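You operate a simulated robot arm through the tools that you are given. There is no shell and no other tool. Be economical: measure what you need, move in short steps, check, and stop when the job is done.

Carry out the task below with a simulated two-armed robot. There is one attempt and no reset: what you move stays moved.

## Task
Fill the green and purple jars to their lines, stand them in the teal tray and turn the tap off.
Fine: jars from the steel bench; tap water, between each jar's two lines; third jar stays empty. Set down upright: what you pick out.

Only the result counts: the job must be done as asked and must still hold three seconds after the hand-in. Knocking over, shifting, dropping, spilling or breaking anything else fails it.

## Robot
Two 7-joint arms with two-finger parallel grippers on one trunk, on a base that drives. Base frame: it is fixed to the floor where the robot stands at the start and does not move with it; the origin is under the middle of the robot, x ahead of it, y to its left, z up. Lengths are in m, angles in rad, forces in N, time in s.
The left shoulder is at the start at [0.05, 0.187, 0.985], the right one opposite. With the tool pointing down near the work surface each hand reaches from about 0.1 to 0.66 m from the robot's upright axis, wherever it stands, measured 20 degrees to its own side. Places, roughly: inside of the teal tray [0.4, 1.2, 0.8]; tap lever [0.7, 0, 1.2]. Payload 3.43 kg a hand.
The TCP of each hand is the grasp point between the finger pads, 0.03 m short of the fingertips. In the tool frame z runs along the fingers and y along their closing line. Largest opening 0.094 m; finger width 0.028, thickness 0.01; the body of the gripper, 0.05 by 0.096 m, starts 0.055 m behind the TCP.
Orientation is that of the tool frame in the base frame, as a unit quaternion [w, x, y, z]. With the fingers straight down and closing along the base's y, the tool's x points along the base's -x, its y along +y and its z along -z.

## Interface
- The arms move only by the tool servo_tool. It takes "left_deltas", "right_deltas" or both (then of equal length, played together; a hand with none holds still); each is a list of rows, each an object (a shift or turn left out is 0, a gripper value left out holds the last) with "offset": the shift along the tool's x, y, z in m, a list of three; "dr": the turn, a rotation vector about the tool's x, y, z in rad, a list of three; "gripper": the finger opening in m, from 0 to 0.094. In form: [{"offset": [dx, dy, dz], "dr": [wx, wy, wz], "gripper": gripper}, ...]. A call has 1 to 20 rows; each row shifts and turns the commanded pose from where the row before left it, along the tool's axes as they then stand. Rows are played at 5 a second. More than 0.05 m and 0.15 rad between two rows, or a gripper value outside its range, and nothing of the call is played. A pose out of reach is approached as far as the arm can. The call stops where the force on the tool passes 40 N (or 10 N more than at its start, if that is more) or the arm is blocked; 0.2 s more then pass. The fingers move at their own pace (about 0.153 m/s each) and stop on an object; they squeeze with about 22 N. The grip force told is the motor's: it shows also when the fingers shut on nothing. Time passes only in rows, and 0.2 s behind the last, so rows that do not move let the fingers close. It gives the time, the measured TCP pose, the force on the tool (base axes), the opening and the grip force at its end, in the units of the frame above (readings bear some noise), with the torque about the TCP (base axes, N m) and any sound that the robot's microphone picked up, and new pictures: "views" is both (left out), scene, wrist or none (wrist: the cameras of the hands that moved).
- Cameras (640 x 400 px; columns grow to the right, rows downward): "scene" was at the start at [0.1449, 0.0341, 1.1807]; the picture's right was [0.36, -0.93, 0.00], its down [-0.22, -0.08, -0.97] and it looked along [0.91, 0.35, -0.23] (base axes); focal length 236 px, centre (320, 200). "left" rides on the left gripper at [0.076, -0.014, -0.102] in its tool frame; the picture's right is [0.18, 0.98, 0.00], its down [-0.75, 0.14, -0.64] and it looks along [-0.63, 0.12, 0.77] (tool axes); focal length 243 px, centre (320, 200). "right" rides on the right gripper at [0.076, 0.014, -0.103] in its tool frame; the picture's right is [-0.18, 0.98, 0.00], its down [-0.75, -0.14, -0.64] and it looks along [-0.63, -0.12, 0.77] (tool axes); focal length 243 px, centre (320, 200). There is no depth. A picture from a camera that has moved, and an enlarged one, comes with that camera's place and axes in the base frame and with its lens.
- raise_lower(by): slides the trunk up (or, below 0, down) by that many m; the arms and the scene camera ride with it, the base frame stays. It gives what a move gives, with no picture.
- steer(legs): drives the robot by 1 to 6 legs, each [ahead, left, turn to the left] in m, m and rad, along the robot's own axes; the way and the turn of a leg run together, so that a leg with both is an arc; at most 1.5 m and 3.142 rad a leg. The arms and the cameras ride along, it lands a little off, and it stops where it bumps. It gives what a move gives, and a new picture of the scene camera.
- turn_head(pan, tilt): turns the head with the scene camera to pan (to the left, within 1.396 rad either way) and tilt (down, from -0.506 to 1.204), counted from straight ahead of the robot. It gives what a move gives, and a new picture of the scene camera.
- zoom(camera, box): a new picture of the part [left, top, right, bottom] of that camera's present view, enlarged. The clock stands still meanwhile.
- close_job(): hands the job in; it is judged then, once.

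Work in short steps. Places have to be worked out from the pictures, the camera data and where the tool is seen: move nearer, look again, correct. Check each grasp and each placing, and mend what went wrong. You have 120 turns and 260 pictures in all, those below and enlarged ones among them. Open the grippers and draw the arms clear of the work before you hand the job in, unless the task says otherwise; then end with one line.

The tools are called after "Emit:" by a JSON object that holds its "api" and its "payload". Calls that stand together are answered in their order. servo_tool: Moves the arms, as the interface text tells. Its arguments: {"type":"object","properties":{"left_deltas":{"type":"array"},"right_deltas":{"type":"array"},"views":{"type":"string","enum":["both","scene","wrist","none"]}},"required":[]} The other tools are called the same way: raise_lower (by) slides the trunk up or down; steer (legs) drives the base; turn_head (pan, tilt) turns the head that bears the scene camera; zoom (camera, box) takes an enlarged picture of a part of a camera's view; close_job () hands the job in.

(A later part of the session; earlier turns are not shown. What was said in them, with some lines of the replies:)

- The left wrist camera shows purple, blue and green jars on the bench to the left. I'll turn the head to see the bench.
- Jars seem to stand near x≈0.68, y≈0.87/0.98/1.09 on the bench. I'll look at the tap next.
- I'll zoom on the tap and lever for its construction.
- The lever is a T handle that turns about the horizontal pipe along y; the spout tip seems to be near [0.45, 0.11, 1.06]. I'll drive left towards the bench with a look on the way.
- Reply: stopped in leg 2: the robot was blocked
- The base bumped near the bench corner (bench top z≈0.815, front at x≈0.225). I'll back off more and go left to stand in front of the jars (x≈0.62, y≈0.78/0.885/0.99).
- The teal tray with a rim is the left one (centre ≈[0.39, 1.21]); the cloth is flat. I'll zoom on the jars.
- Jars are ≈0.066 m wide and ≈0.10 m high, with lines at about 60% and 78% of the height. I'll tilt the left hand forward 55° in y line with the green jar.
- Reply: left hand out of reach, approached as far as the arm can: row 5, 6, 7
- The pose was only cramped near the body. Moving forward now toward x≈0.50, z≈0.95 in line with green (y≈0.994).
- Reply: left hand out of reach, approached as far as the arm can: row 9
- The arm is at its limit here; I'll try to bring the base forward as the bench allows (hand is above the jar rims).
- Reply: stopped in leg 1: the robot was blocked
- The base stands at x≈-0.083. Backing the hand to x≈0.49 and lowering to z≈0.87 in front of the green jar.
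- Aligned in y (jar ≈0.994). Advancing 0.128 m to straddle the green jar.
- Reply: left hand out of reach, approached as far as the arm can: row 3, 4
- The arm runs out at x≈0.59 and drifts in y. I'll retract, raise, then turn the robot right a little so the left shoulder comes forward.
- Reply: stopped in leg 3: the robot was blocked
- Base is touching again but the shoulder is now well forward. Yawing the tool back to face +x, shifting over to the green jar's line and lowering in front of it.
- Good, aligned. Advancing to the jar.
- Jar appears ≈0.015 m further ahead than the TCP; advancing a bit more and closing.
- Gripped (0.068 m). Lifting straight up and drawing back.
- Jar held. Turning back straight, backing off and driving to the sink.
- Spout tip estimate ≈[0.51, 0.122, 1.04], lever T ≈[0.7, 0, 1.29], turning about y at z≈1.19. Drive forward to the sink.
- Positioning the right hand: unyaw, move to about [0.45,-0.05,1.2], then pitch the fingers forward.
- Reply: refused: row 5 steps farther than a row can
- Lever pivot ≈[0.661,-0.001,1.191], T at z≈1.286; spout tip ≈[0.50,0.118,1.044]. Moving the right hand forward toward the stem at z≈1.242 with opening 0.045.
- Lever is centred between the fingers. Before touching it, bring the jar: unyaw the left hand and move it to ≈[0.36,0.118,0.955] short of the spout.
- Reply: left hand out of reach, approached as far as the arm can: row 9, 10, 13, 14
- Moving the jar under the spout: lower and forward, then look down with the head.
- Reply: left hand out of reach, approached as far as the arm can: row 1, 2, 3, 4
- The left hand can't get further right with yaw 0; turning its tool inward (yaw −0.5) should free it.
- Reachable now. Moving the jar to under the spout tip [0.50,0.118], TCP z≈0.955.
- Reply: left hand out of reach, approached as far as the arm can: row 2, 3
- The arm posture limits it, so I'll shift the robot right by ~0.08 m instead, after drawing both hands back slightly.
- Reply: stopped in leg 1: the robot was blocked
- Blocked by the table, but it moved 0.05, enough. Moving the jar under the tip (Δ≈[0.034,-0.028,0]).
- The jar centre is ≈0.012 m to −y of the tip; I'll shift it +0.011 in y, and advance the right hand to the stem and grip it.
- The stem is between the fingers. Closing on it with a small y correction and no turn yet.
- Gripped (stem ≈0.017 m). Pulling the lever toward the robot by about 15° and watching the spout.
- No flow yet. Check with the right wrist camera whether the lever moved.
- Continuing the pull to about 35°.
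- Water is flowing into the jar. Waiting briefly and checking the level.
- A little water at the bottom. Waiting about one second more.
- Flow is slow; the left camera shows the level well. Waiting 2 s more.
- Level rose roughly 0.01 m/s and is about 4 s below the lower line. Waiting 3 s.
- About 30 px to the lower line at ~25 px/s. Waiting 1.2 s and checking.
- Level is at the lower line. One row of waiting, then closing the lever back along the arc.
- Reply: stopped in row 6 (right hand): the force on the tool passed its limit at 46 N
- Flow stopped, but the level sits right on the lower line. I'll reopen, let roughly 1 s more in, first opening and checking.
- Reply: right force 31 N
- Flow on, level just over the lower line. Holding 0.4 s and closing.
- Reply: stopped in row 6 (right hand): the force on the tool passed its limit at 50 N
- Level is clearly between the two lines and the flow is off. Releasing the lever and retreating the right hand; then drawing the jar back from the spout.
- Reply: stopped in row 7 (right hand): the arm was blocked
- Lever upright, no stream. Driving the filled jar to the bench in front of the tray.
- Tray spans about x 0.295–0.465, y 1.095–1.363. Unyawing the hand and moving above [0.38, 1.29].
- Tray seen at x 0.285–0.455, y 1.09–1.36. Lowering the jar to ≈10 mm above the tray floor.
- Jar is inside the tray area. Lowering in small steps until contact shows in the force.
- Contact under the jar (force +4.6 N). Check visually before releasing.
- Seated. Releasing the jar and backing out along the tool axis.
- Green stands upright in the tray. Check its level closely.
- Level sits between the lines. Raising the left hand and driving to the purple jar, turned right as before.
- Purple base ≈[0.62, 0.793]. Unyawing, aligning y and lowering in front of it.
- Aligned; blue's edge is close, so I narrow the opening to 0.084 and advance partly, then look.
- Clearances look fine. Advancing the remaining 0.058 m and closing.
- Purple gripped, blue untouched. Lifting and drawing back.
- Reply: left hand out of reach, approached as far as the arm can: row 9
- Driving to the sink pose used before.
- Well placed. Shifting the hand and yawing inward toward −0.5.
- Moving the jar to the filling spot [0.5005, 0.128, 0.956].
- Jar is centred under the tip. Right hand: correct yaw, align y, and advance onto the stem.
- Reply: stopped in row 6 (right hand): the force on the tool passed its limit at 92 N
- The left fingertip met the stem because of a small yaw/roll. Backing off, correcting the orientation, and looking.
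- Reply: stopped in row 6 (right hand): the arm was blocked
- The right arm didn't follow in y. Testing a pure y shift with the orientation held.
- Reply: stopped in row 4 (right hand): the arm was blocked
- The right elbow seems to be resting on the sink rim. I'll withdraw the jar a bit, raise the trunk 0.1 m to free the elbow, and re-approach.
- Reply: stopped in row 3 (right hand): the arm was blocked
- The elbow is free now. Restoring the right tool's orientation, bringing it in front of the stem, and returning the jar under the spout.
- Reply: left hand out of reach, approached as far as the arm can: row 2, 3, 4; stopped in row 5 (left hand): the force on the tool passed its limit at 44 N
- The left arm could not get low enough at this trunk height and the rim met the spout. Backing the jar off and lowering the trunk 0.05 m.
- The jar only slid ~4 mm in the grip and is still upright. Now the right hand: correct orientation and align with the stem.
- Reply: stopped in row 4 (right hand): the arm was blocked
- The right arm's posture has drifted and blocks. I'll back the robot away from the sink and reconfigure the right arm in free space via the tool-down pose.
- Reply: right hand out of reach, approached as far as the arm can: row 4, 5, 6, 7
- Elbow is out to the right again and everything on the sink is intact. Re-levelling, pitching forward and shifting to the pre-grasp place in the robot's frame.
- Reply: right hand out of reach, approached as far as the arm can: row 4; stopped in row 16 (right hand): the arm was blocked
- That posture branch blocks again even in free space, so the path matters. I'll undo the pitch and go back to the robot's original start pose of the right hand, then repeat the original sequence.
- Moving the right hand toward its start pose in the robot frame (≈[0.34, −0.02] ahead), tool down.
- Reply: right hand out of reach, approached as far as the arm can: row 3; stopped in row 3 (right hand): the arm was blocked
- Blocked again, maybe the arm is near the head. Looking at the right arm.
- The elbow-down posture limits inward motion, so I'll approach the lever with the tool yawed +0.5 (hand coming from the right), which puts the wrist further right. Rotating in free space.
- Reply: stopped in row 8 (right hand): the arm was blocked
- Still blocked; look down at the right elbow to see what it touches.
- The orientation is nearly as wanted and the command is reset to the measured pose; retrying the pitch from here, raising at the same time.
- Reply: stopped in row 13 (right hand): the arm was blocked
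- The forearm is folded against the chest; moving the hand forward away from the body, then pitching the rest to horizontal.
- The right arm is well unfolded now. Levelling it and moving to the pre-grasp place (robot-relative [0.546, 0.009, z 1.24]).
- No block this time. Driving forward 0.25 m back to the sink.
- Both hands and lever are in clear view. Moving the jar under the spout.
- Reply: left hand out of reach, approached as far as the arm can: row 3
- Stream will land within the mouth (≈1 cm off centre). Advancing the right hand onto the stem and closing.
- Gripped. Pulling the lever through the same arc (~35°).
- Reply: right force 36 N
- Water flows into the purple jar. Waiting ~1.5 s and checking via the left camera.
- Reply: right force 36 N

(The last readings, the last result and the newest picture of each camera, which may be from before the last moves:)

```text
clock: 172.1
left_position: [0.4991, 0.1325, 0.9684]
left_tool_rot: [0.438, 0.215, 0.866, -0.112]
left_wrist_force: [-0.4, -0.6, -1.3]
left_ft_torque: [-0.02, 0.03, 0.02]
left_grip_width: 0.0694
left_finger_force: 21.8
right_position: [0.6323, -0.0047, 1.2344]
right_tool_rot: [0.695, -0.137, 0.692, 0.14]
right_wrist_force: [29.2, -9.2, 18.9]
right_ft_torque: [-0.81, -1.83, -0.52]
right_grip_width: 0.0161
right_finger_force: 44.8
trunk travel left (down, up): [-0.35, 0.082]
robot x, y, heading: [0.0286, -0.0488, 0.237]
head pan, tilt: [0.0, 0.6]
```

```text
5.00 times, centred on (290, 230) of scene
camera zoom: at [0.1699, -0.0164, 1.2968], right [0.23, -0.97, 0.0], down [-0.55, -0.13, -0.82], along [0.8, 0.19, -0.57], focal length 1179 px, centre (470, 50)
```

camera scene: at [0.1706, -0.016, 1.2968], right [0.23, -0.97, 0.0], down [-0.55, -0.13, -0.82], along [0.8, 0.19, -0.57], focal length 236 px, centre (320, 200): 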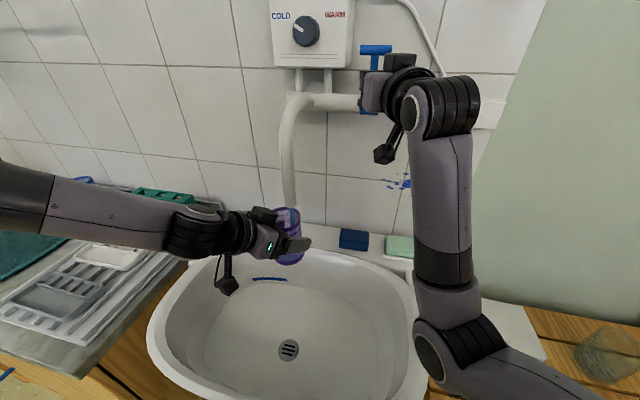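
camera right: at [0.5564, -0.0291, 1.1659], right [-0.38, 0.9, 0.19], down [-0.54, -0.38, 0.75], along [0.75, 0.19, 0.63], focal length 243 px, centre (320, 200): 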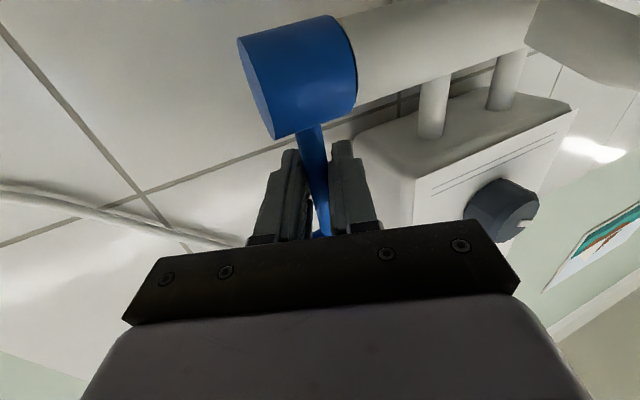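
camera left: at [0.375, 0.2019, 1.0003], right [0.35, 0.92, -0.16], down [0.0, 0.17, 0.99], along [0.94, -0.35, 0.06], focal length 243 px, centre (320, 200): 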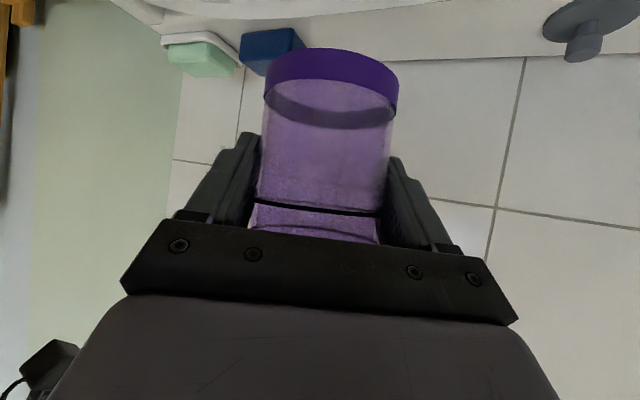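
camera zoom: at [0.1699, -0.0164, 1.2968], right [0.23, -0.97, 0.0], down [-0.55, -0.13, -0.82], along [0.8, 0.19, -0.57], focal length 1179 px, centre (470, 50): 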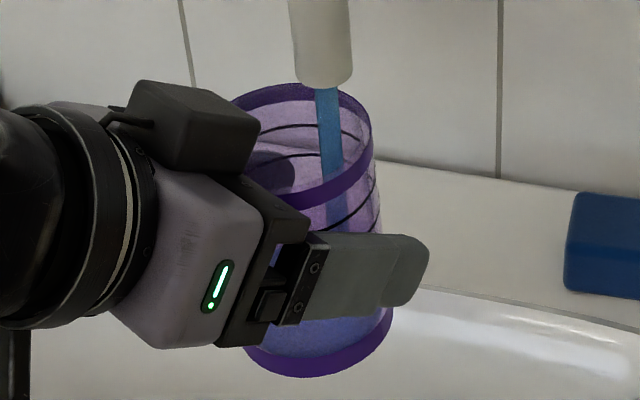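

About 1 cm deep. Waiting 3.2 s more.

Emit:
{"api": "servo_tool", "payload": {"right_deltas": [{}, {}, {}, {}, {}, {}, {}, {}, {}, {}, {}, {}, {}, {}, {}], "views": "none"}}

Emit:
{"api": "zoom", "payload": {"camera": "left", "box": [200, 40, 440, 260]}}

```text
clock: 175.2
left_position: [0.4976, 0.1334, 0.9682]
left_tool_rot: [0.438, 0.215, 0.866, -0.112]
left_wrist_force: [0.3, -0.7, -1.5]
left_ft_torque: [0.0, 0.05, 0.01]
left_grip_width: 0.0691
left_finger_force: 21.9
right_position: [0.6306, -0.0064, 1.2333]
right_tool_rot: [0.695, -0.136, 0.692, 0.139]
right_wrist_force: [24.8, -11.8, 17.8]
right_ft_torque: [-0.85, -1.63, -0.57]
right_grip_width: 0.0163
right_finger_force: 45.1
trunk travel left (down, up): [-0.35, 0.082]
robot x, y, heading: [0.0258, -0.0484, 0.234]
head pan, tilt: [0.0, 0.6]
```

```text
1.82 times, centred on (320, 150) of left
camera zoom: at [0.3801, 0.1799, 0.9679], right [0.37, 0.92, -0.15], down [0.0, 0.16, 0.99], along [0.93, -0.36, 0.06], focal length 441 px, centre (320, 291)
```

zoom: 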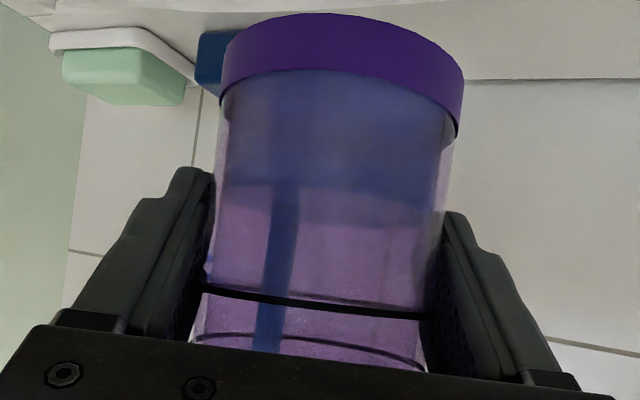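

Same rate as before; ≈4.2 s to the lower line. Waiting 3.4 s.

Emit:
{"api": "servo_tool", "payload": {"right_deltas": [{}, {}, {}, {}, {}, {}, {}, {}, {}, {}, {}, {}, {}, {}, {}, {}], "views": "none"}}

Emit:
{"api": "zoom", "payload": {"camera": "left", "box": [200, 40, 440, 260]}}

Emit:
{"api": "zoom", "payload": {"camera": "scene", "box": [260, 190, 320, 270]}}

```text
clock: 178.7
left_position: [0.4989, 0.131, 0.9673]
left_tool_rot: [0.44, 0.215, 0.865, -0.113]
left_wrist_force: [0.1, 0.0, -2.2]
left_ft_torque: [-0.01, -0.01, -0.01]
left_grip_width: 0.0695
left_finger_force: 21.3
right_position: [0.6299, -0.0056, 1.2331]
right_tool_rot: [0.694, -0.137, 0.692, 0.14]
right_wrist_force: [21.3, -12.4, 16.6]
right_ft_torque: [-0.93, -1.44, -0.63]
right_grip_width: 0.0162
right_finger_force: 45.4
trunk travel left (down, up): [-0.35, 0.082]
robot x, y, heading: [0.0242, -0.0475, 0.232]
head pan, tilt: [0.0, 0.6]
```

```text
1.82 times, centred on (320, 150) of left
camera zoom: at [0.3799, 0.1798, 0.968], right [0.37, 0.92, -0.15], down [0.0, 0.16, 0.99], along [0.93, -0.36, 0.06], focal length 441 px, centre (320, 291)
```

zoom: 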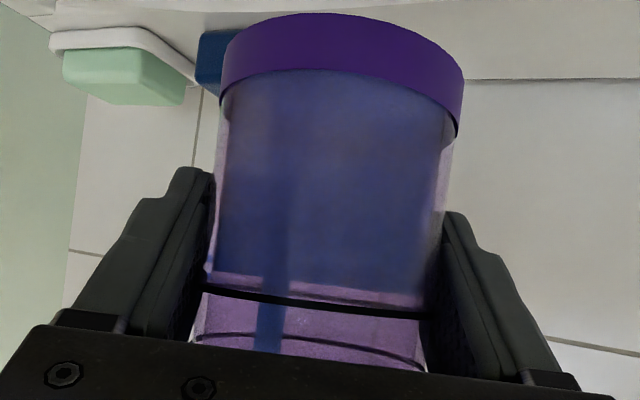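

```text
5.00 times, centred on (290, 230) of scene
camera zoom: at [0.1692, -0.0168, 1.2969], right [0.23, -0.97, 0.0], down [-0.55, -0.13, -0.82], along [0.8, 0.19, -0.57], focal length 1179 px, centre (470, 50)
```

zoom: 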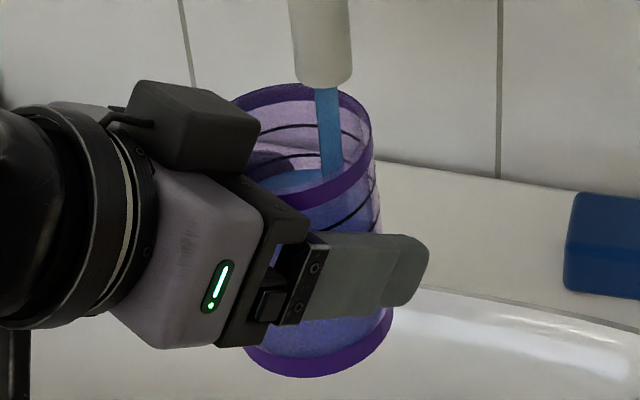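

Just under the lower line (~0.4 s). Holding 1.0 s more, then closing.

Emit:
{"api": "servo_tool", "payload": {"right_deltas": [{}, {}, {}, {}, {}, {"offset": [-0.004, -0.0029, 0.0069]}, {"offset": [-0.003, -0.0031, 0.0074]}, {"offset": [-0.0013, -0.0024, 0.0057]}, {"offset": [-0.0004, -0.0025, 0.006]}, {}], "views": "none"}}

Emit:
{"api": "zoom", "payload": {"camera": "left", "box": [200, 40, 440, 260]}}

Emit:
{"api": "zoom", "payload": {"camera": "scene", "box": [260, 190, 320, 270]}}

```text
clock: 180.8
left_position: [0.4953, 0.1317, 0.9704]
left_tool_rot: [0.44, 0.215, 0.864, -0.112]
left_wrist_force: [0.7, -0.1, -2.1]
left_ft_torque: [-0.01, -0.03, 0.0]
left_grip_width: 0.0695
left_finger_force: 21.6
right_position: [0.6533, -0.0023, 1.239]
right_tool_rot: [0.689, -0.14, 0.697, 0.142]
right_wrist_force: [-16.4, -10.6, -7.0]
right_ft_torque: [0.08, -0.11, -0.17]
right_grip_width: 0.0124
right_finger_force: 44.8
trunk travel left (down, up): [-0.35, 0.082]
robot x, y, heading: [0.0236, -0.0517, 0.235]
head pan, tilt: [0.0, 0.6]
stopped in row 10 (right hand): the force on the tool passed its limit at 44 N (the readings are from after the stop); the commanded pose is now the measured one
```

```text
1.82 times, centred on (320, 150) of left
camera zoom: at [0.3766, 0.1797, 0.9689], right [0.37, 0.92, -0.15], down [0.0, 0.16, 0.99], along [0.93, -0.36, 0.06], focal length 441 px, centre (320, 291)
```

zoom: 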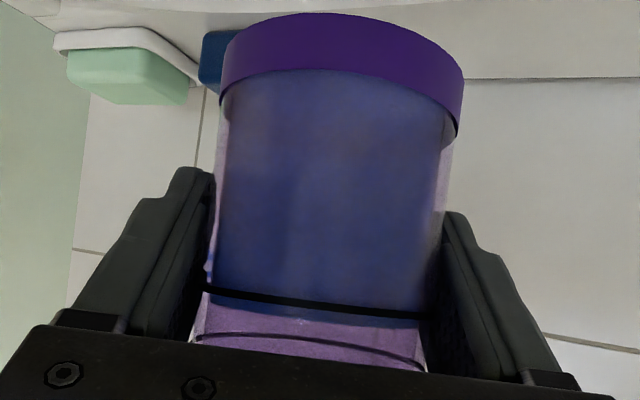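

```text
5.00 times, centred on (290, 230) of scene
camera zoom: at [0.1648, -0.0167, 1.2975], right [0.23, -0.97, 0.0], down [-0.55, -0.13, -0.83], along [0.8, 0.19, -0.56], focal length 1179 px, centre (470, 50)
```

zoom: 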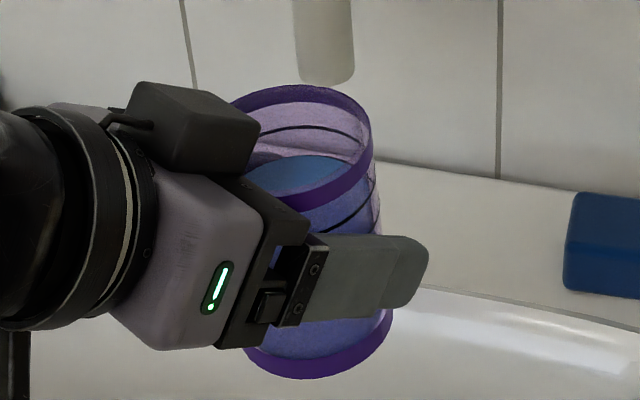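

Flow stopped; the level is right around the lower line, so a bit more is needed. Reopening for about a second.

Emit:
{"api": "servo_tool", "payload": {"right_deltas": [{"offset": [0.001, 0.003, -0.0072]}, {"offset": [0.003, 0.003, -0.0072]}, {"offset": [0.004, 0.003, -0.0072]}], "views": "none"}}

Emit:
{"api": "zoom", "payload": {"camera": "scene", "box": [260, 190, 320, 270]}}

```text
clock: 181.6
left_position: [0.498, 0.1322, 0.9679]
left_tool_rot: [0.438, 0.216, 0.866, -0.113]
left_wrist_force: [0.6, 0.0, -3.0]
left_ft_torque: [-0.01, 0.02, 0.01]
left_grip_width: 0.0693
left_finger_force: 21.6
right_position: [0.6364, -0.0055, 1.2321]
right_tool_rot: [0.693, -0.137, 0.694, 0.139]
right_wrist_force: [30.0, -11.1, 22.0]
right_ft_torque: [-0.71, -1.82, -0.47]
right_grip_width: 0.0153
right_finger_force: 44.7
trunk travel left (down, up): [-0.35, 0.082]
robot x, y, heading: [0.0264, -0.0497, 0.236]
head pan, tilt: [0.0, 0.6]
```

```text
5.00 times, centred on (290, 230) of scene
camera zoom: at [0.1695, -0.0168, 1.297], right [0.23, -0.97, 0.0], down [-0.55, -0.13, -0.82], along [0.8, 0.19, -0.57], focal length 1179 px, centre (470, 50)
```

zoom: 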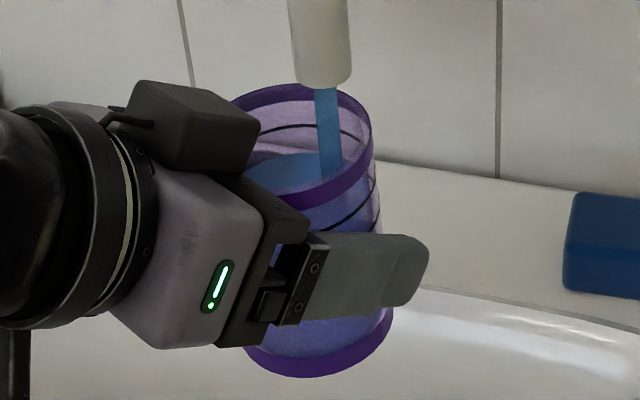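

Flow is on, level just over the lower line. Holding 0.6 s and closing.

Emit:
{"api": "servo_tool", "payload": {"right_deltas": [{}, {}, {}, {"offset": [-0.004, -0.003, 0.0072]}, {"offset": [-0.003, -0.003, 0.0072]}, {"offset": [-0.001, -0.003, 0.0072]}, {}], "views": "none"}}

Emit:
{"api": "zoom", "payload": {"camera": "left", "box": [200, 40, 440, 260]}}

Emit:
{"api": "zoom", "payload": {"camera": "scene", "box": [260, 190, 320, 270]}}

```text
clock: 183.2
left_position: [0.4954, 0.1303, 0.971]
left_tool_rot: [0.441, 0.216, 0.864, -0.111]
left_wrist_force: [-0.4, 0.2, -2.0]
left_ft_torque: [0.03, -0.01, 0.03]
left_grip_width: 0.0694
left_finger_force: 22.2
right_position: [0.6544, -0.003, 1.2355]
right_tool_rot: [0.686, -0.141, 0.7, 0.144]
right_wrist_force: [-32.1, -26.6, -23.1]
right_ft_torque: [-0.43, -0.1, -0.12]
right_grip_width: 0.0126
right_finger_force: 44.8
trunk travel left (down, up): [-0.35, 0.082]
robot x, y, heading: [0.0286, -0.0513, 0.236]
head pan, tilt: [0.0, 0.6]
```

```text
1.82 times, centred on (320, 150) of left
camera zoom: at [0.3766, 0.1784, 0.9695], right [0.37, 0.92, -0.15], down [0.0, 0.16, 0.99], along [0.93, -0.36, 0.06], focal length 441 px, centre (320, 291)
```

zoom: 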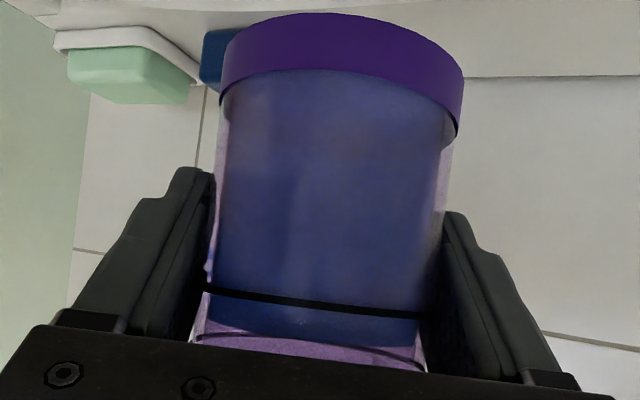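

```text
5.00 times, centred on (290, 230) of scene
camera zoom: at [0.1644, -0.0188, 1.2972], right [0.23, -0.97, 0.0], down [-0.55, -0.13, -0.83], along [0.8, 0.19, -0.56], focal length 1179 px, centre (470, 50)
```

zoom: 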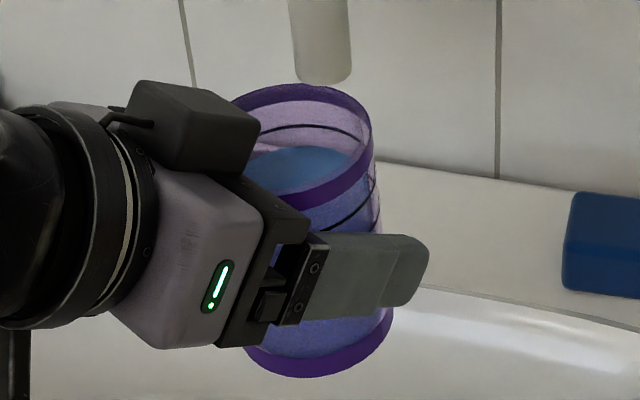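

Level is now mid-way between the lines and the tap is shut. Releasing the lever and withdrawing both hands.

Emit:
{"api": "servo_tool", "payload": {"right_deltas": [{"gripper": 0.05}, {}, {"offset": [0, 0, -0.03]}, {"offset": [0, 0, -0.03]}, {"offset": [0, 0, -0.03]}, {"offset": [0, 0, -0.02]}, {}], "left_deltas": [{}, {}, {"offset": [0.012, 0.012, -0.015]}, {"offset": [0.012, 0.012, -0.015]}, {"offset": [0.012, 0.012, -0.015]}, {"offset": [0.012, 0.012, -0.015]}, {}], "views": "both"}}

```text
clock: 184.8
left_position: [0.4514, 0.2115, 0.9671]
left_tool_rot: [0.44, 0.215, 0.864, -0.114]
left_wrist_force: [0.1, 0.4, -2.3]
left_ft_torque: [-0.02, 0.02, 0.02]
left_grip_width: 0.0693
left_finger_force: 22.0
right_position: [0.555, -0.0415, 1.2398]
right_tool_rot: [0.688, -0.141, 0.698, 0.142]
right_wrist_force: [-0.1, -0.3, 0.9]
right_ft_torque: [-0.02, 0.06, 0.0]
right_grip_width: 0.0503
right_finger_force: 0.1
trunk travel left (down, up): [-0.35, 0.082]
robot x, y, heading: [0.0244, -0.049, 0.236]
head pan, tilt: [0.0, 0.6]
camera scene: at [0.1673, -0.0149, 1.297], right [0.23, -0.97, 0.0], down [-0.55, -0.13, -0.82], along [0.8, 0.19, -0.57], focal length 236 px, centre (320, 200)
camera right: at [0.4539, -0.0704, 1.1652], right [-0.38, 0.9, 0.19], down [-0.52, -0.38, 0.76], along [0.76, 0.19, 0.62], focal length 243 px, centre (320, 200)
camera left: at [0.3332, 0.259, 0.9654], right [0.37, 0.92, -0.16], down [0.0, 0.17, 0.99], along [0.93, -0.36, 0.06], focal length 243 px, centre (320, 200)
```

scene: 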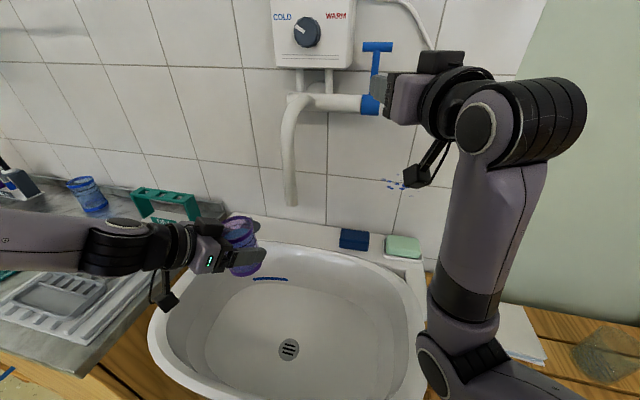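
right: 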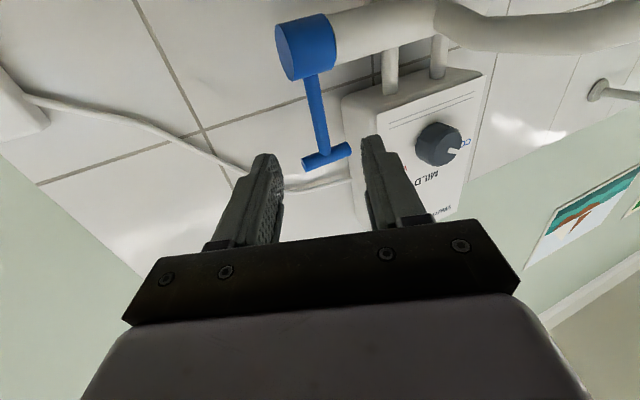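
left: 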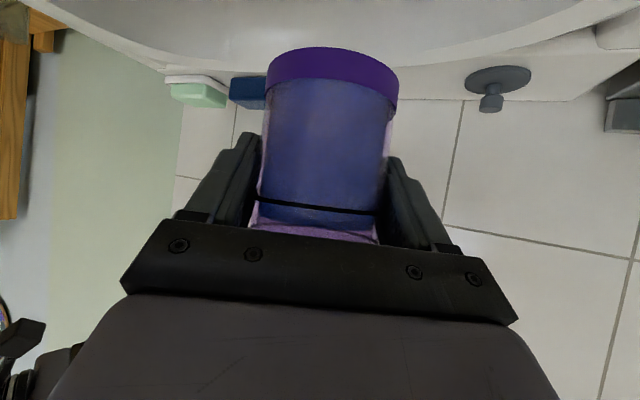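

Tap closed, spout dry. Driving the purple jar to the tray.

Emit:
{"api": "steer", "payload": {"legs": [[-0.22, 0, 0], [0, 0, -0.236], [0, 1.02, 0]]}}

Emit:
{"api": "turn_head", "payload": {"pan": 0.25, "tilt": 0.6}}

```text
clock: 196.1
left_position: [0.2952, 1.0684, 0.9664]
left_tool_rot: [0.423, 0.316, 0.833, -0.165]
left_wrist_force: [0.1, 0.0, -2.0]
left_ft_torque: [0.01, -0.04, 0.0]
left_grip_width: 0.0691
left_finger_force: 22.0
right_position: [0.3358, 0.7979, 1.241]
right_tool_rot: [0.7, -0.058, 0.709, 0.061]
right_wrist_force: [0.7, 0.4, -0.2]
right_ft_torque: [0.03, 0.02, 0.02]
right_grip_width: 0.0502
right_finger_force: 0.1
trunk travel left (down, up): [-0.35, 0.082]
robot x, y, heading: [-0.1823, 0.9171, -0.007]
head pan, tilt: [0.0, 0.6]
camera scene: at [-0.0354, 0.9156, 1.297], right [0.0, -1.0, 0.0], down [-0.57, 0.0, -0.82], along [0.82, 0.0, -0.57], focal length 236 px, centre (320, 200)
```

scene: 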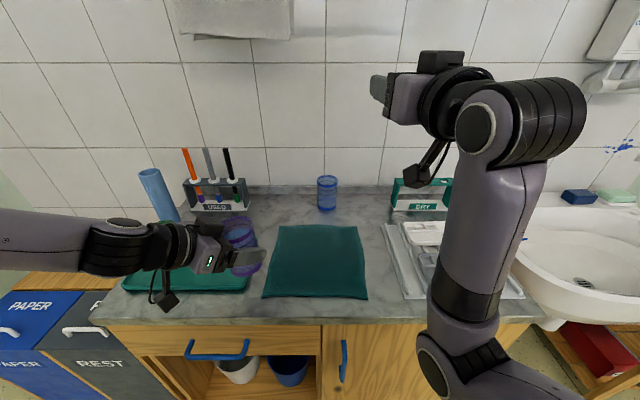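

```text
clock: 196.9
left_position: [0.2935, 1.0687, 0.9666]
left_tool_rot: [0.424, 0.314, 0.834, -0.164]
left_wrist_force: [0.5, 0.1, -3.0]
left_ft_torque: [0.04, 0.01, 0.04]
left_grip_width: 0.0691
left_finger_force: 22.0
right_position: [0.3348, 0.7974, 1.2405]
right_tool_rot: [0.699, -0.059, 0.71, 0.062]
right_wrist_force: [0.4, 0.5, -0.6]
right_ft_torque: [0.04, -0.01, 0.0]
right_grip_width: 0.0498
right_finger_force: 0.1
trunk travel left (down, up): [-0.35, 0.082]
robot x, y, heading: [-0.1792, 0.9181, -0.002]
head pan, tilt: [0.25, 0.6]
camera scene: at [-0.038, 0.9373, 1.297], right [0.24, -0.97, 0.0], down [-0.55, -0.14, -0.82], along [0.8, 0.2, -0.57], focal length 236 px, centre (320, 200)
```

scene: 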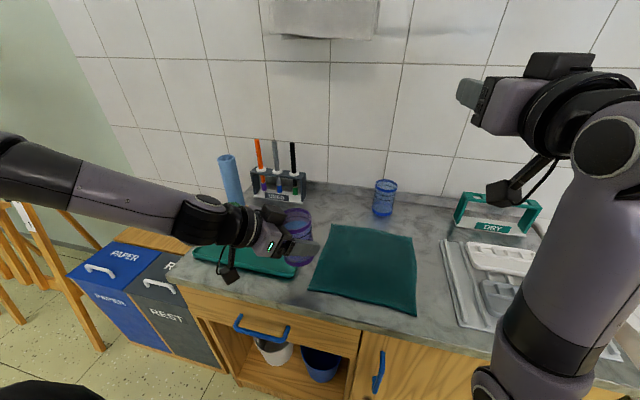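

Unyawing and moving to above [0.375, 1.155] in the tray.

Emit:
{"api": "servo_tool", "payload": {"left_deltas": [{"dr": [-0.1177, 0, -0.083]}, {"dr": [-0.1177, 0, -0.083]}, {"dr": [-0.1177, 0, -0.083]}, {"dr": [-0.1177, 0, -0.083]}, {"dr": [-0.1177, 0, -0.083]}, {"offset": [-0.0156, 0.0287, 0.022]}, {"offset": [-0.0156, 0.0287, 0.022]}, {"offset": [-0.0156, 0.0287, 0.022]}, {}], "views": "both"}}

Emit:
{"api": "zoom", "payload": {"camera": "scene", "box": [190, 160, 350, 290]}}

```text
clock: 198.9
left_position: [0.3765, 1.1528, 0.9662]
left_tool_rot: [0.453, 0.005, 0.892, -0.001]
left_wrist_force: [-0.1, -1.4, -2.2]
left_ft_torque: [0.0, 0.0, 0.03]
left_grip_width: 0.0694
left_finger_force: 22.1
right_position: [0.3357, 0.7979, 1.2394]
right_tool_rot: [0.7, -0.056, 0.71, 0.059]
right_wrist_force: [0.2, 0.2, 0.4]
right_ft_torque: [-0.03, 0.0, 0.02]
right_grip_width: 0.0503
right_finger_force: 0.1
trunk travel left (down, up): [-0.35, 0.082]
robot x, y, heading: [-0.1799, 0.9165, 0.001]
head pan, tilt: [0.25, 0.6]
camera scene: at [-0.0381, 0.9373, 1.297], right [0.24, -0.97, 0.0], down [-0.55, -0.14, -0.82], along [0.8, 0.2, -0.57], focal length 236 px, centre (320, 200)
camera left: at [0.2493, 1.1409, 0.9649], right [-0.1, 0.98, -0.15], down [-0.07, 0.14, 0.99], along [0.99, 0.11, 0.06], focal length 243 px, centre (320, 200)
```

scene: 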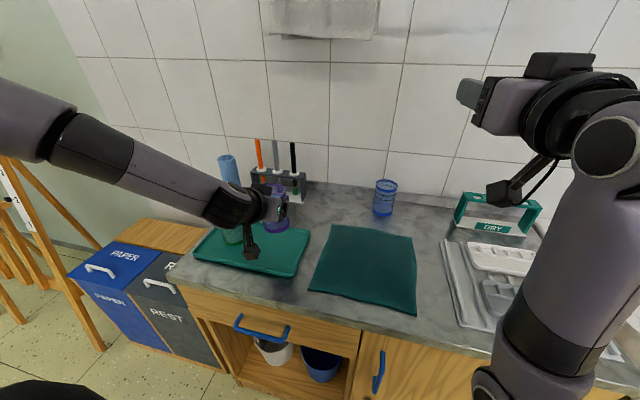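
left: 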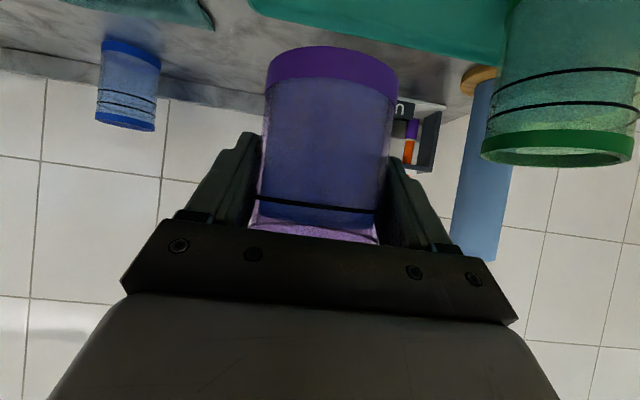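

```text
3.08 times, centred on (270, 225) of scene
camera zoom: at [-0.0381, 0.9373, 1.297], right [0.24, -0.97, 0.0], down [-0.55, -0.14, -0.82], along [0.8, 0.2, -0.57], focal length 726 px, centre (474, 123)
```

zoom: 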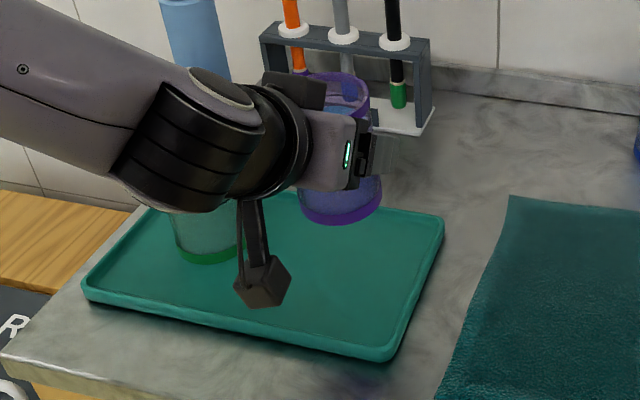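

Lowering to ≈1 cm above the tray floor.

Emit:
{"api": "servo_tool", "payload": {"left_deltas": [{"offset": [0.0275, 0, 0.02], "dr": [0, -0.012, 0]}, {"offset": [0.0275, 0, 0.0195]}, {}], "views": "wrist"}}

Emit:
{"api": "zoom", "payload": {"camera": "scene", "box": [190, 160, 350, 290]}}

```text
clock: 199.7
left_position: [0.3751, 1.1534, 0.8991]
left_tool_rot: [0.459, 0.005, 0.889, -0.001]
left_wrist_force: [0.1, 0.6, -1.9]
left_ft_torque: [0.01, -0.02, -0.02]
left_grip_width: 0.0697
left_finger_force: 22.2
right_position: [0.3353, 0.7979, 1.2395]
right_tool_rot: [0.7, -0.058, 0.709, 0.06]
right_wrist_force: [0.2, -0.2, 0.2]
right_ft_torque: [-0.02, -0.01, 0.0]
right_grip_width: 0.0499
right_finger_force: 0.0
trunk travel left (down, up): [-0.35, 0.082]
robot x, y, heading: [-0.1805, 0.9138, -0.003]
head pan, tilt: [0.25, 0.6]
camera left: at [0.2483, 1.1427, 0.8969], right [-0.1, 0.98, -0.15], down [-0.09, 0.14, 0.99], along [0.99, 0.11, 0.07], focal length 243 px, centre (320, 200)
```

left: 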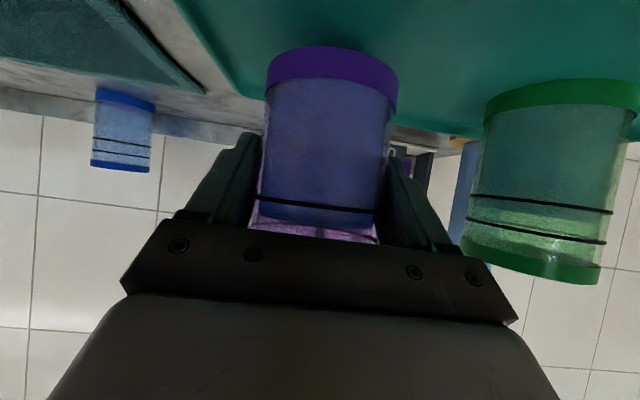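

```text
3.08 times, centred on (270, 225) of scene
camera zoom: at [-0.038, 0.9374, 1.297], right [0.24, -0.97, 0.0], down [-0.55, -0.14, -0.82], along [0.8, 0.2, -0.57], focal length 726 px, centre (474, 123)
```

zoom: 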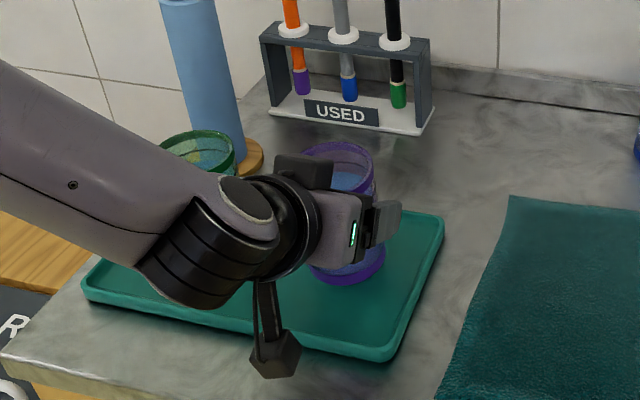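

Continuing down in small steps until contact.

Emit:
{"api": "servo_tool", "payload": {"left_deltas": [{"offset": [0.0033, 0, 0.0023]}, {"offset": [0.0033, 0, 0.0023]}, {}], "views": "none"}}

Emit:
{"api": "zoom", "payload": {"camera": "left", "box": [440, 60, 640, 300]}}

```text
clock: 200.5
left_position: [0.3734, 1.1563, 0.8975]
left_tool_rot: [0.458, 0.005, 0.889, 0.0]
left_wrist_force: [-0.3, 0.1, -3.3]
left_ft_torque: [0.0, 0.02, 0.01]
left_grip_width: 0.0693
left_finger_force: 22.2
left hand out of reach, approached as far as the arm can: row 1
right_position: [0.3351, 0.7977, 1.2396]
right_tool_rot: [0.7, -0.058, 0.709, 0.06]
right_wrist_force: [0.8, 0.8, 0.0]
right_ft_torque: [0.01, -0.01, 0.0]
right_grip_width: 0.0501
right_finger_force: 0.1
trunk travel left (down, up): [-0.35, 0.082]
robot x, y, heading: [-0.1861, 0.917, -0.006]
head pan, tilt: [0.25, 0.6]
```

```text
1.67 times, centred on (540, 180) of left
camera zoom: at [0.247, 1.1439, 0.8957], right [-0.1, 0.98, -0.15], down [-0.08, 0.14, 0.99], along [0.99, 0.11, 0.07], focal length 404 px, centre (-47, 233)
```

zoom: 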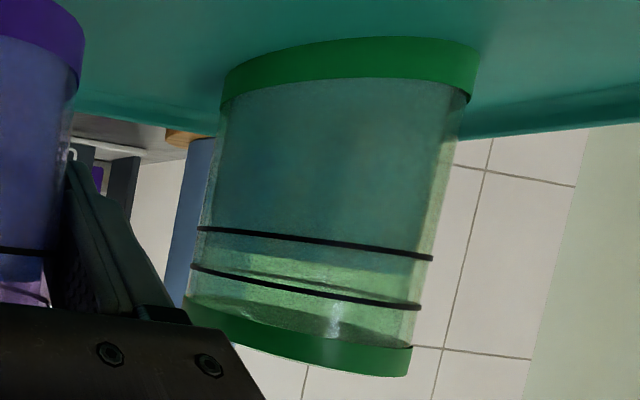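

Green's level is well between its lines. The left arm is at its low limit, so lower with the trunk by 8 mm.

Emit:
{"api": "raise_lower", "payload": {"by": -0.008}}

```text
clock: 201.0
left_position: [0.3738, 1.1579, 0.8895]
left_tool_rot: [0.457, 0.003, 0.889, 0.001]
left_wrist_force: [-0.3, 0.7, -2.2]
left_ft_torque: [0.01, -0.01, 0.0]
left_grip_width: 0.0692
left_finger_force: 21.8
right_position: [0.336, 0.7979, 1.2318]
right_tool_rot: [0.7, -0.059, 0.709, 0.061]
right_wrist_force: [0.2, -1.2, -0.1]
right_ft_torque: [0.02, -0.06, -0.01]
right_grip_width: 0.05
right_finger_force: 0.0
trunk travel left (down, up): [-0.342, 0.09]
robot x, y, heading: [-0.1821, 0.9129, 0.002]
head pan, tilt: [0.25, 0.6]
```

Emit:
{"api": "raise_lower", "payload": {"by": -0.003}}

```text
clock: 201.6
left_position: [0.3745, 1.1568, 0.8868]
left_tool_rot: [0.458, 0.003, 0.889, 0.0]
left_wrist_force: [0.3, 0.6, -1.7]
left_ft_torque: [0.0, 0.0, -0.02]
left_grip_width: 0.0692
left_finger_force: 22.7
right_position: [0.3355, 0.7983, 1.2281]
right_tool_rot: [0.7, -0.058, 0.709, 0.06]
right_wrist_force: [-0.3, -0.3, 0.5]
right_ft_torque: [-0.02, 0.01, 0.03]
right_grip_width: 0.0503
right_finger_force: 0.0
trunk travel left (down, up): [-0.339, 0.093]
robot x, y, heading: [-0.1835, 0.9166, 0.0]
head pan, tilt: [0.25, 0.6]
```

Emit:
{"api": "raise_lower", "payload": {"by": -0.003}}

Emit:
{"api": "zoom", "payload": {"camera": "scene", "box": [250, 190, 310, 270]}}

```text
clock: 202.1
left_position: [0.3742, 1.1565, 0.884]
left_tool_rot: [0.458, 0.004, 0.889, 0.0]
left_wrist_force: [0.3, 0.6, -3.0]
left_ft_torque: [0.04, -0.03, -0.04]
left_grip_width: 0.0693
left_finger_force: 22.3
right_position: [0.3349, 0.797, 1.2262]
right_tool_rot: [0.7, -0.057, 0.71, 0.06]
right_wrist_force: [0.0, 0.2, -0.5]
right_ft_torque: [0.01, -0.03, -0.02]
right_grip_width: 0.0501
right_finger_force: 0.2
trunk travel left (down, up): [-0.336, 0.096]
robot x, y, heading: [-0.1852, 0.9136, -0.005]
head pan, tilt: [0.25, 0.6]
```

```text
5.00 times, centred on (280, 230) of scene
camera zoom: at [-0.0381, 0.9374, 1.283], right [0.24, -0.97, 0.0], down [-0.55, -0.14, -0.82], along [0.8, 0.2, -0.57], focal length 1179 px, centre (520, 50)
```

zoom: 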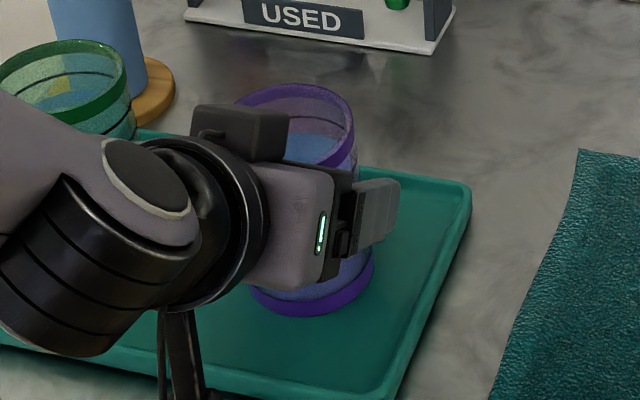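

Emit:
{"api": "raise_lower", "payload": {"by": -0.003}}

```text
clock: 202.6
left_position: [0.3744, 1.1577, 0.8835]
left_tool_rot: [0.461, 0.005, 0.888, 0.0]
left_wrist_force: [-1.7, 0.9, 8.6]
left_ft_torque: [0.15, 0.43, 0.0]
left_grip_width: 0.0691
left_finger_force: 22.0
right_position: [0.3342, 0.7976, 1.2245]
right_tool_rot: [0.701, -0.057, 0.708, 0.06]
right_wrist_force: [-0.1, 0.3, 0.5]
right_ft_torque: [0.0, 0.02, -0.01]
right_grip_width: 0.05
right_finger_force: 0.2
trunk travel left (down, up): [-0.333, 0.099]
robot x, y, heading: [-0.1841, 0.9195, -0.005]
head pan, tilt: [0.25, 0.6]
```

Contact at the near edge of the base (torque says ~−0.04 m in x), so the jar leans slightly; pitching +0.02 to seat it flat.

Emit:
{"api": "servo_tool", "payload": {"left_deltas": [{"dr": [0, 0.02, 0]}, {}], "views": "none"}}

```text
clock: 203.2
left_position: [0.3734, 1.1566, 0.8837]
left_tool_rot: [0.451, 0.004, 0.893, 0.002]
left_wrist_force: [3.5, 0.2, 11.1]
left_ft_torque: [0.16, 0.15, -0.05]
left_grip_width: 0.0695
left_finger_force: 22.6
right_position: [0.3354, 0.7983, 1.2237]
right_tool_rot: [0.7, -0.058, 0.709, 0.061]
right_wrist_force: [-0.7, 0.6, -0.1]
right_ft_torque: [0.01, -0.02, -0.02]
right_grip_width: 0.05
right_finger_force: 0.1
trunk travel left (down, up): [-0.333, 0.099]
robot x, y, heading: [-0.1826, 0.9167, 0.002]
head pan, tilt: [0.25, 0.6]
```

Emit:
{"api": "servo_tool", "payload": {"left_deltas": [{"dr": [0, 0.02, 0]}, {}], "views": "none"}}

Emit:
{"api": "zoom", "payload": {"camera": "left", "box": [220, 20, 440, 260]}}

```text
clock: 203.8
left_position: [0.372, 1.1571, 0.8819]
left_tool_rot: [0.44, 0.005, 0.898, 0.0]
left_wrist_force: [4.3, -1.6, 11.8]
left_ft_torque: [0.13, 0.16, -0.02]
left_grip_width: 0.0693
left_finger_force: 21.9
right_position: [0.3346, 0.7973, 1.2234]
right_tool_rot: [0.7, -0.058, 0.709, 0.061]
right_wrist_force: [0.0, 0.5, 0.6]
right_ft_torque: [0.01, 0.02, 0.0]
right_grip_width: 0.0502
right_finger_force: 0.0
trunk travel left (down, up): [-0.333, 0.099]
robot x, y, heading: [-0.1847, 0.9115, -0.004]
head pan, tilt: [0.25, 0.6]
```

```text
1.67 times, centred on (330, 140) of left
camera zoom: at [0.2467, 1.143, 0.8845], right [-0.1, 0.98, -0.14], down [-0.05, 0.14, 0.99], along [0.99, 0.11, 0.03], focal length 404 px, centre (303, 300)
```

zoom: 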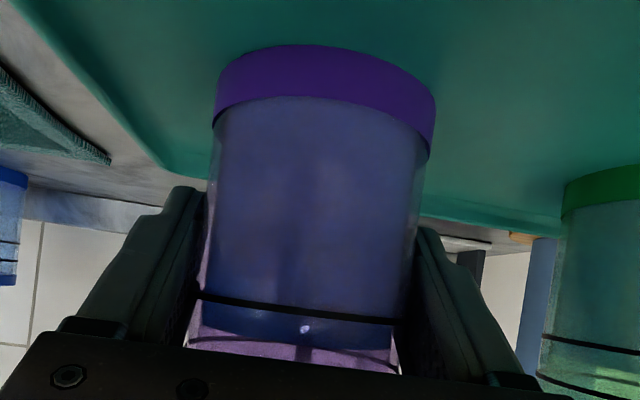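

Seated. Releasing gently and backing out along the tool axis.

Emit:
{"api": "servo_tool", "payload": {"left_deltas": [{"gripper": 0.073}, {"gripper": 0.08}, {"gripper": 0.09}, {}, {"offset": [0, 0, -0.03]}, {"offset": [0, 0, -0.04]}, {"offset": [0, 0, -0.04]}, {"offset": [0, 0, -0.03]}], "views": "both"}}

Emit:
{"api": "zoom", "payload": {"camera": "scene", "box": [190, 160, 350, 290]}}

```text
clock: 205.6
left_position: [0.2625, 1.1559, 0.9669]
left_tool_rot: [0.44, 0.004, 0.898, 0.0]
left_wrist_force: [-0.4, -0.3, 0.1]
left_ft_torque: [0.0, 0.02, 0.01]
left_grip_width: 0.09
left_finger_force: 0.1
right_position: [0.3357, 0.7975, 1.2231]
right_tool_rot: [0.701, -0.058, 0.709, 0.06]
right_wrist_force: [-0.3, -0.6, 1.1]
right_ft_torque: [0.02, 0.02, 0.01]
right_grip_width: 0.0499
right_finger_force: 0.0
trunk travel left (down, up): [-0.333, 0.099]
robot x, y, heading: [-0.1795, 0.9142, -0.004]
head pan, tilt: [0.25, 0.6]
camera scene: at [-0.0386, 0.9373, 1.2801], right [0.24, -0.97, 0.0], down [-0.55, -0.14, -0.83], along [0.8, 0.2, -0.56], focal length 236 px, centre (320, 200)
camera left: at [0.1364, 1.1433, 0.9693], right [-0.11, 0.98, -0.14], down [-0.04, 0.14, 0.99], along [0.99, 0.11, 0.03], focal length 243 px, centre (320, 200)
```

scene: 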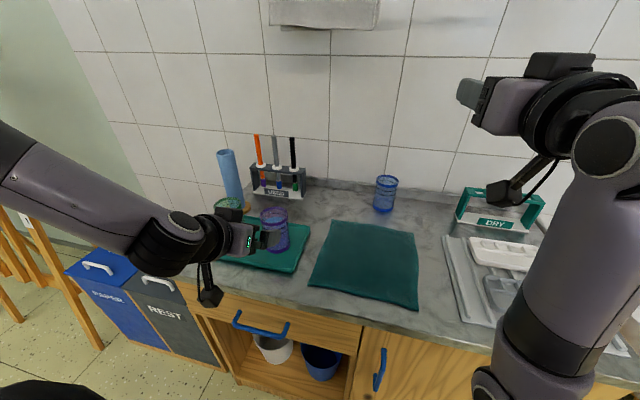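
left: 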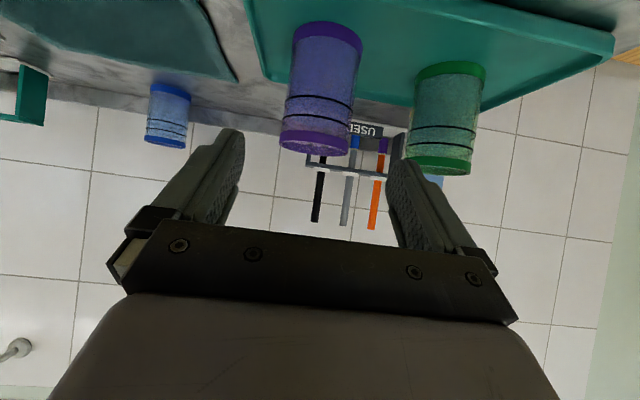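

```text
3.08 times, centred on (270, 225) of scene
camera zoom: at [-0.0386, 0.9373, 1.2801], right [0.24, -0.97, 0.0], down [-0.55, -0.14, -0.83], along [0.8, 0.2, -0.56], focal length 726 px, centre (474, 123)
```

zoom: 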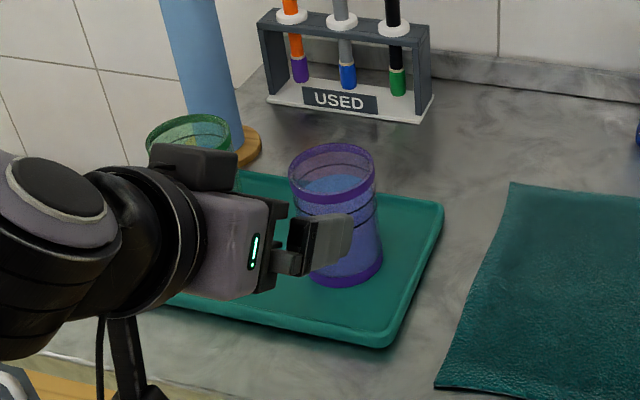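

Both jars stand in the tray. Raising the left hand clear (up and back), backing the robot off, and inspecting the levels.

Emit:
{"api": "servo_tool", "payload": {"left_deltas": [{"offset": [-0.04, 0, -0.03]}, {"offset": [-0.04, 0, -0.03]}, {}], "views": "none"}}

Emit:
{"api": "zoom", "payload": {"camera": "left", "box": [240, 0, 520, 200]}}

Emit:
{"api": "steer", "payload": {"legs": [[-0.2, 0, 0]]}}

```text
clock: 206.4
left_position: [0.2637, 1.1559, 1.0681]
left_tool_rot: [0.44, 0.004, 0.898, 0.0]
left_wrist_force: [0.0, 0.4, -0.1]
left_ft_torque: [0.03, -0.03, 0.0]
left_grip_width: 0.09
left_finger_force: 0.1
right_position: [0.3347, 0.7978, 1.2232]
right_tool_rot: [0.7, -0.058, 0.709, 0.061]
right_wrist_force: [0.0, -0.3, -0.3]
right_ft_torque: [0.0, -0.02, 0.01]
right_grip_width: 0.0501
right_finger_force: 0.0
trunk travel left (down, up): [-0.333, 0.099]
robot x, y, heading: [-0.1806, 0.9176, -0.003]
head pan, tilt: [0.25, 0.6]
```

```text
2.00 times, centred on (380, 100) of left
camera zoom: at [0.1368, 1.1429, 1.0714], right [-0.1, 0.98, -0.14], down [-0.04, 0.14, 0.99], along [0.99, 0.11, 0.03], focal length 485 px, centre (200, 400)
```

zoom: 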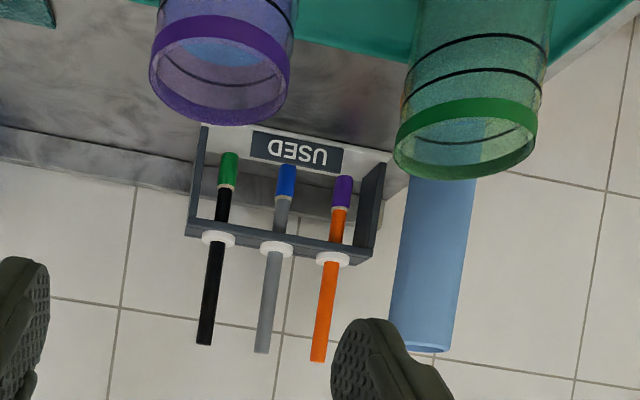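

```text
clock: 208.0
left_position: [0.0628, 1.1589, 1.0691]
left_tool_rot: [0.441, 0.002, 0.898, 0.002]
left_wrist_force: [-0.5, -0.3, 0.2]
left_ft_torque: [0.01, 0.02, 0.01]
left_grip_width: 0.0899
left_finger_force: 0.1
right_position: [0.1351, 0.8012, 1.2231]
right_tool_rot: [0.701, -0.06, 0.708, 0.062]
right_wrist_force: [-0.7, 0.6, 0.0]
right_ft_torque: [-0.02, 0.01, 0.02]
right_grip_width: 0.0499
right_finger_force: 0.0
trunk travel left (down, up): [-0.333, 0.099]
robot x, y, heading: [-0.3817, 0.9194, 0.003]
head pan, tilt: [0.25, 0.6]
camera scene: at [-0.2392, 0.9383, 1.2801], right [0.25, -0.97, 0.0], down [-0.55, -0.14, -0.83], along [0.8, 0.2, -0.56], focal length 236 px, centre (320, 200)
```

scene: 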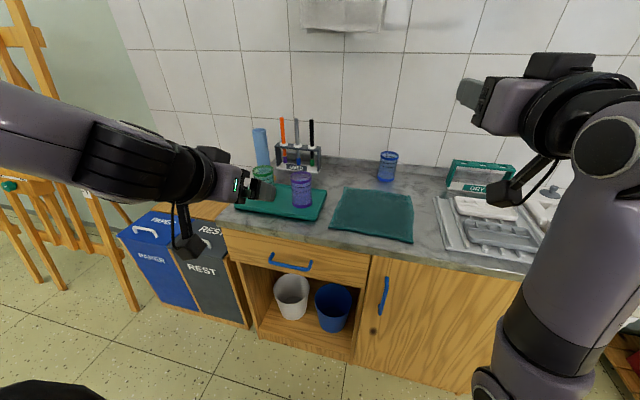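

Backed clear. A last look at both jars and at the tap.

Emit:
{"api": "zoom", "payload": {"camera": "scene", "box": [230, 150, 330, 225]}}

Emit:
{"api": "turn_head", "payload": {"pan": -0.75, "tilt": 0.1}}

```text
5.33 times, centred on (280, 188) of scene
camera zoom: at [-0.2392, 0.9383, 1.2801], right [0.25, -0.97, 0.0], down [-0.55, -0.14, -0.83], along [0.8, 0.2, -0.56], focal length 1258 px, centre (533, 267)
```

zoom: 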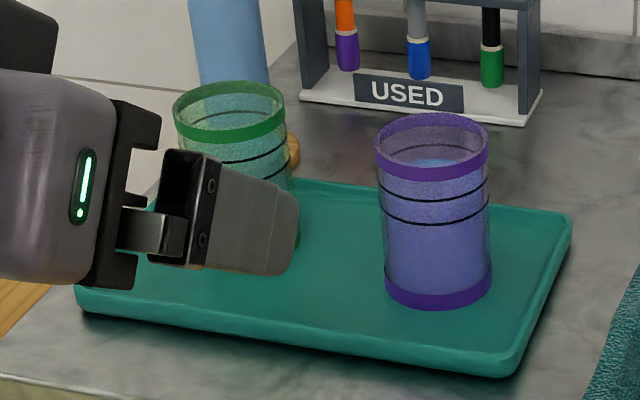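

```text
clock: 209.3
left_position: [0.0629, 1.1582, 1.0673]
left_tool_rot: [0.44, 0.001, 0.898, 0.003]
left_wrist_force: [0.4, -0.3, -0.2]
left_ft_torque: [0.01, -0.02, -0.02]
left_grip_width: 0.0899
left_finger_force: 0.1
right_position: [0.1353, 0.8015, 1.2231]
right_tool_rot: [0.7, -0.06, 0.709, 0.062]
right_wrist_force: [0.4, -0.3, -0.6]
right_ft_torque: [-0.04, 0.03, 0.02]
right_grip_width: 0.0501
right_finger_force: 0.1
trunk travel left (down, up): [-0.333, 0.099]
robot x, y, heading: [-0.3823, 0.9182, 0.005]
head pan, tilt: [-0.75, 0.099]
camera scene: at [-0.2568, 0.8537, 1.3262], right [-0.68, -0.73, 0.0], down [-0.07, 0.07, -0.99], along [0.73, -0.68, -0.1], focal length 236 px, centre (320, 200)
```

scene: 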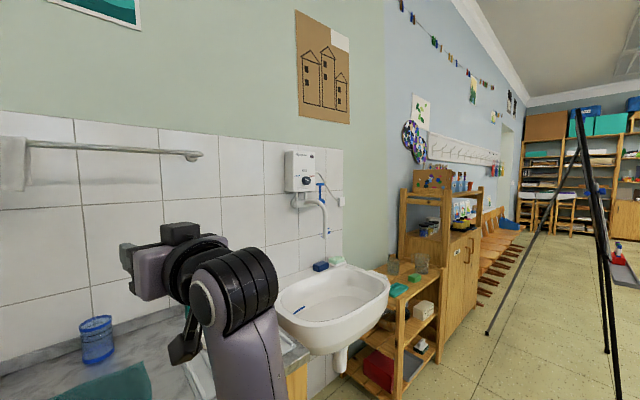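

Emit:
{"api": "zoom", "payload": {"camera": "scene", "box": [275, 140, 405, 340]}}

```text
2.00 times, centred on (340, 240) of scene
camera zoom: at [-0.2568, 0.8537, 1.3262], right [-0.68, -0.73, 0.0], down [-0.07, 0.07, -0.99], along [0.73, -0.68, -0.1], focal length 472 px, centre (280, 120)
```

zoom: 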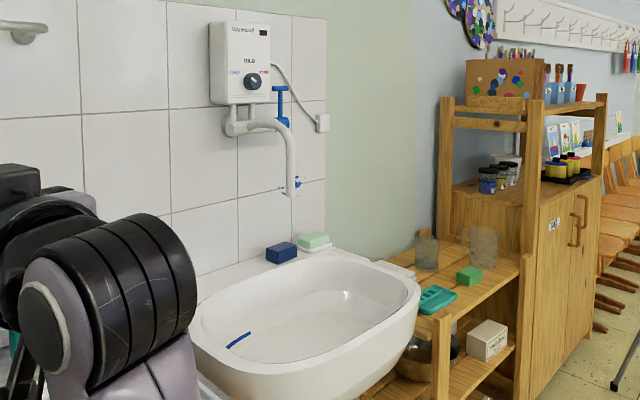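

The lever is upright and no stream comes from the spout; the blue behind its tip is the stain on the wall. Both jars stand upright in the tray and the arms are clear, so I'm handing in.

Emit:
{"api": "close_job", "payload": {}}

```text
The job is handed in.
```

The green and purple jars are filled between their lines and standing upright in the teal tray, the tap is off, and the blue jar stayed empty on the bench.
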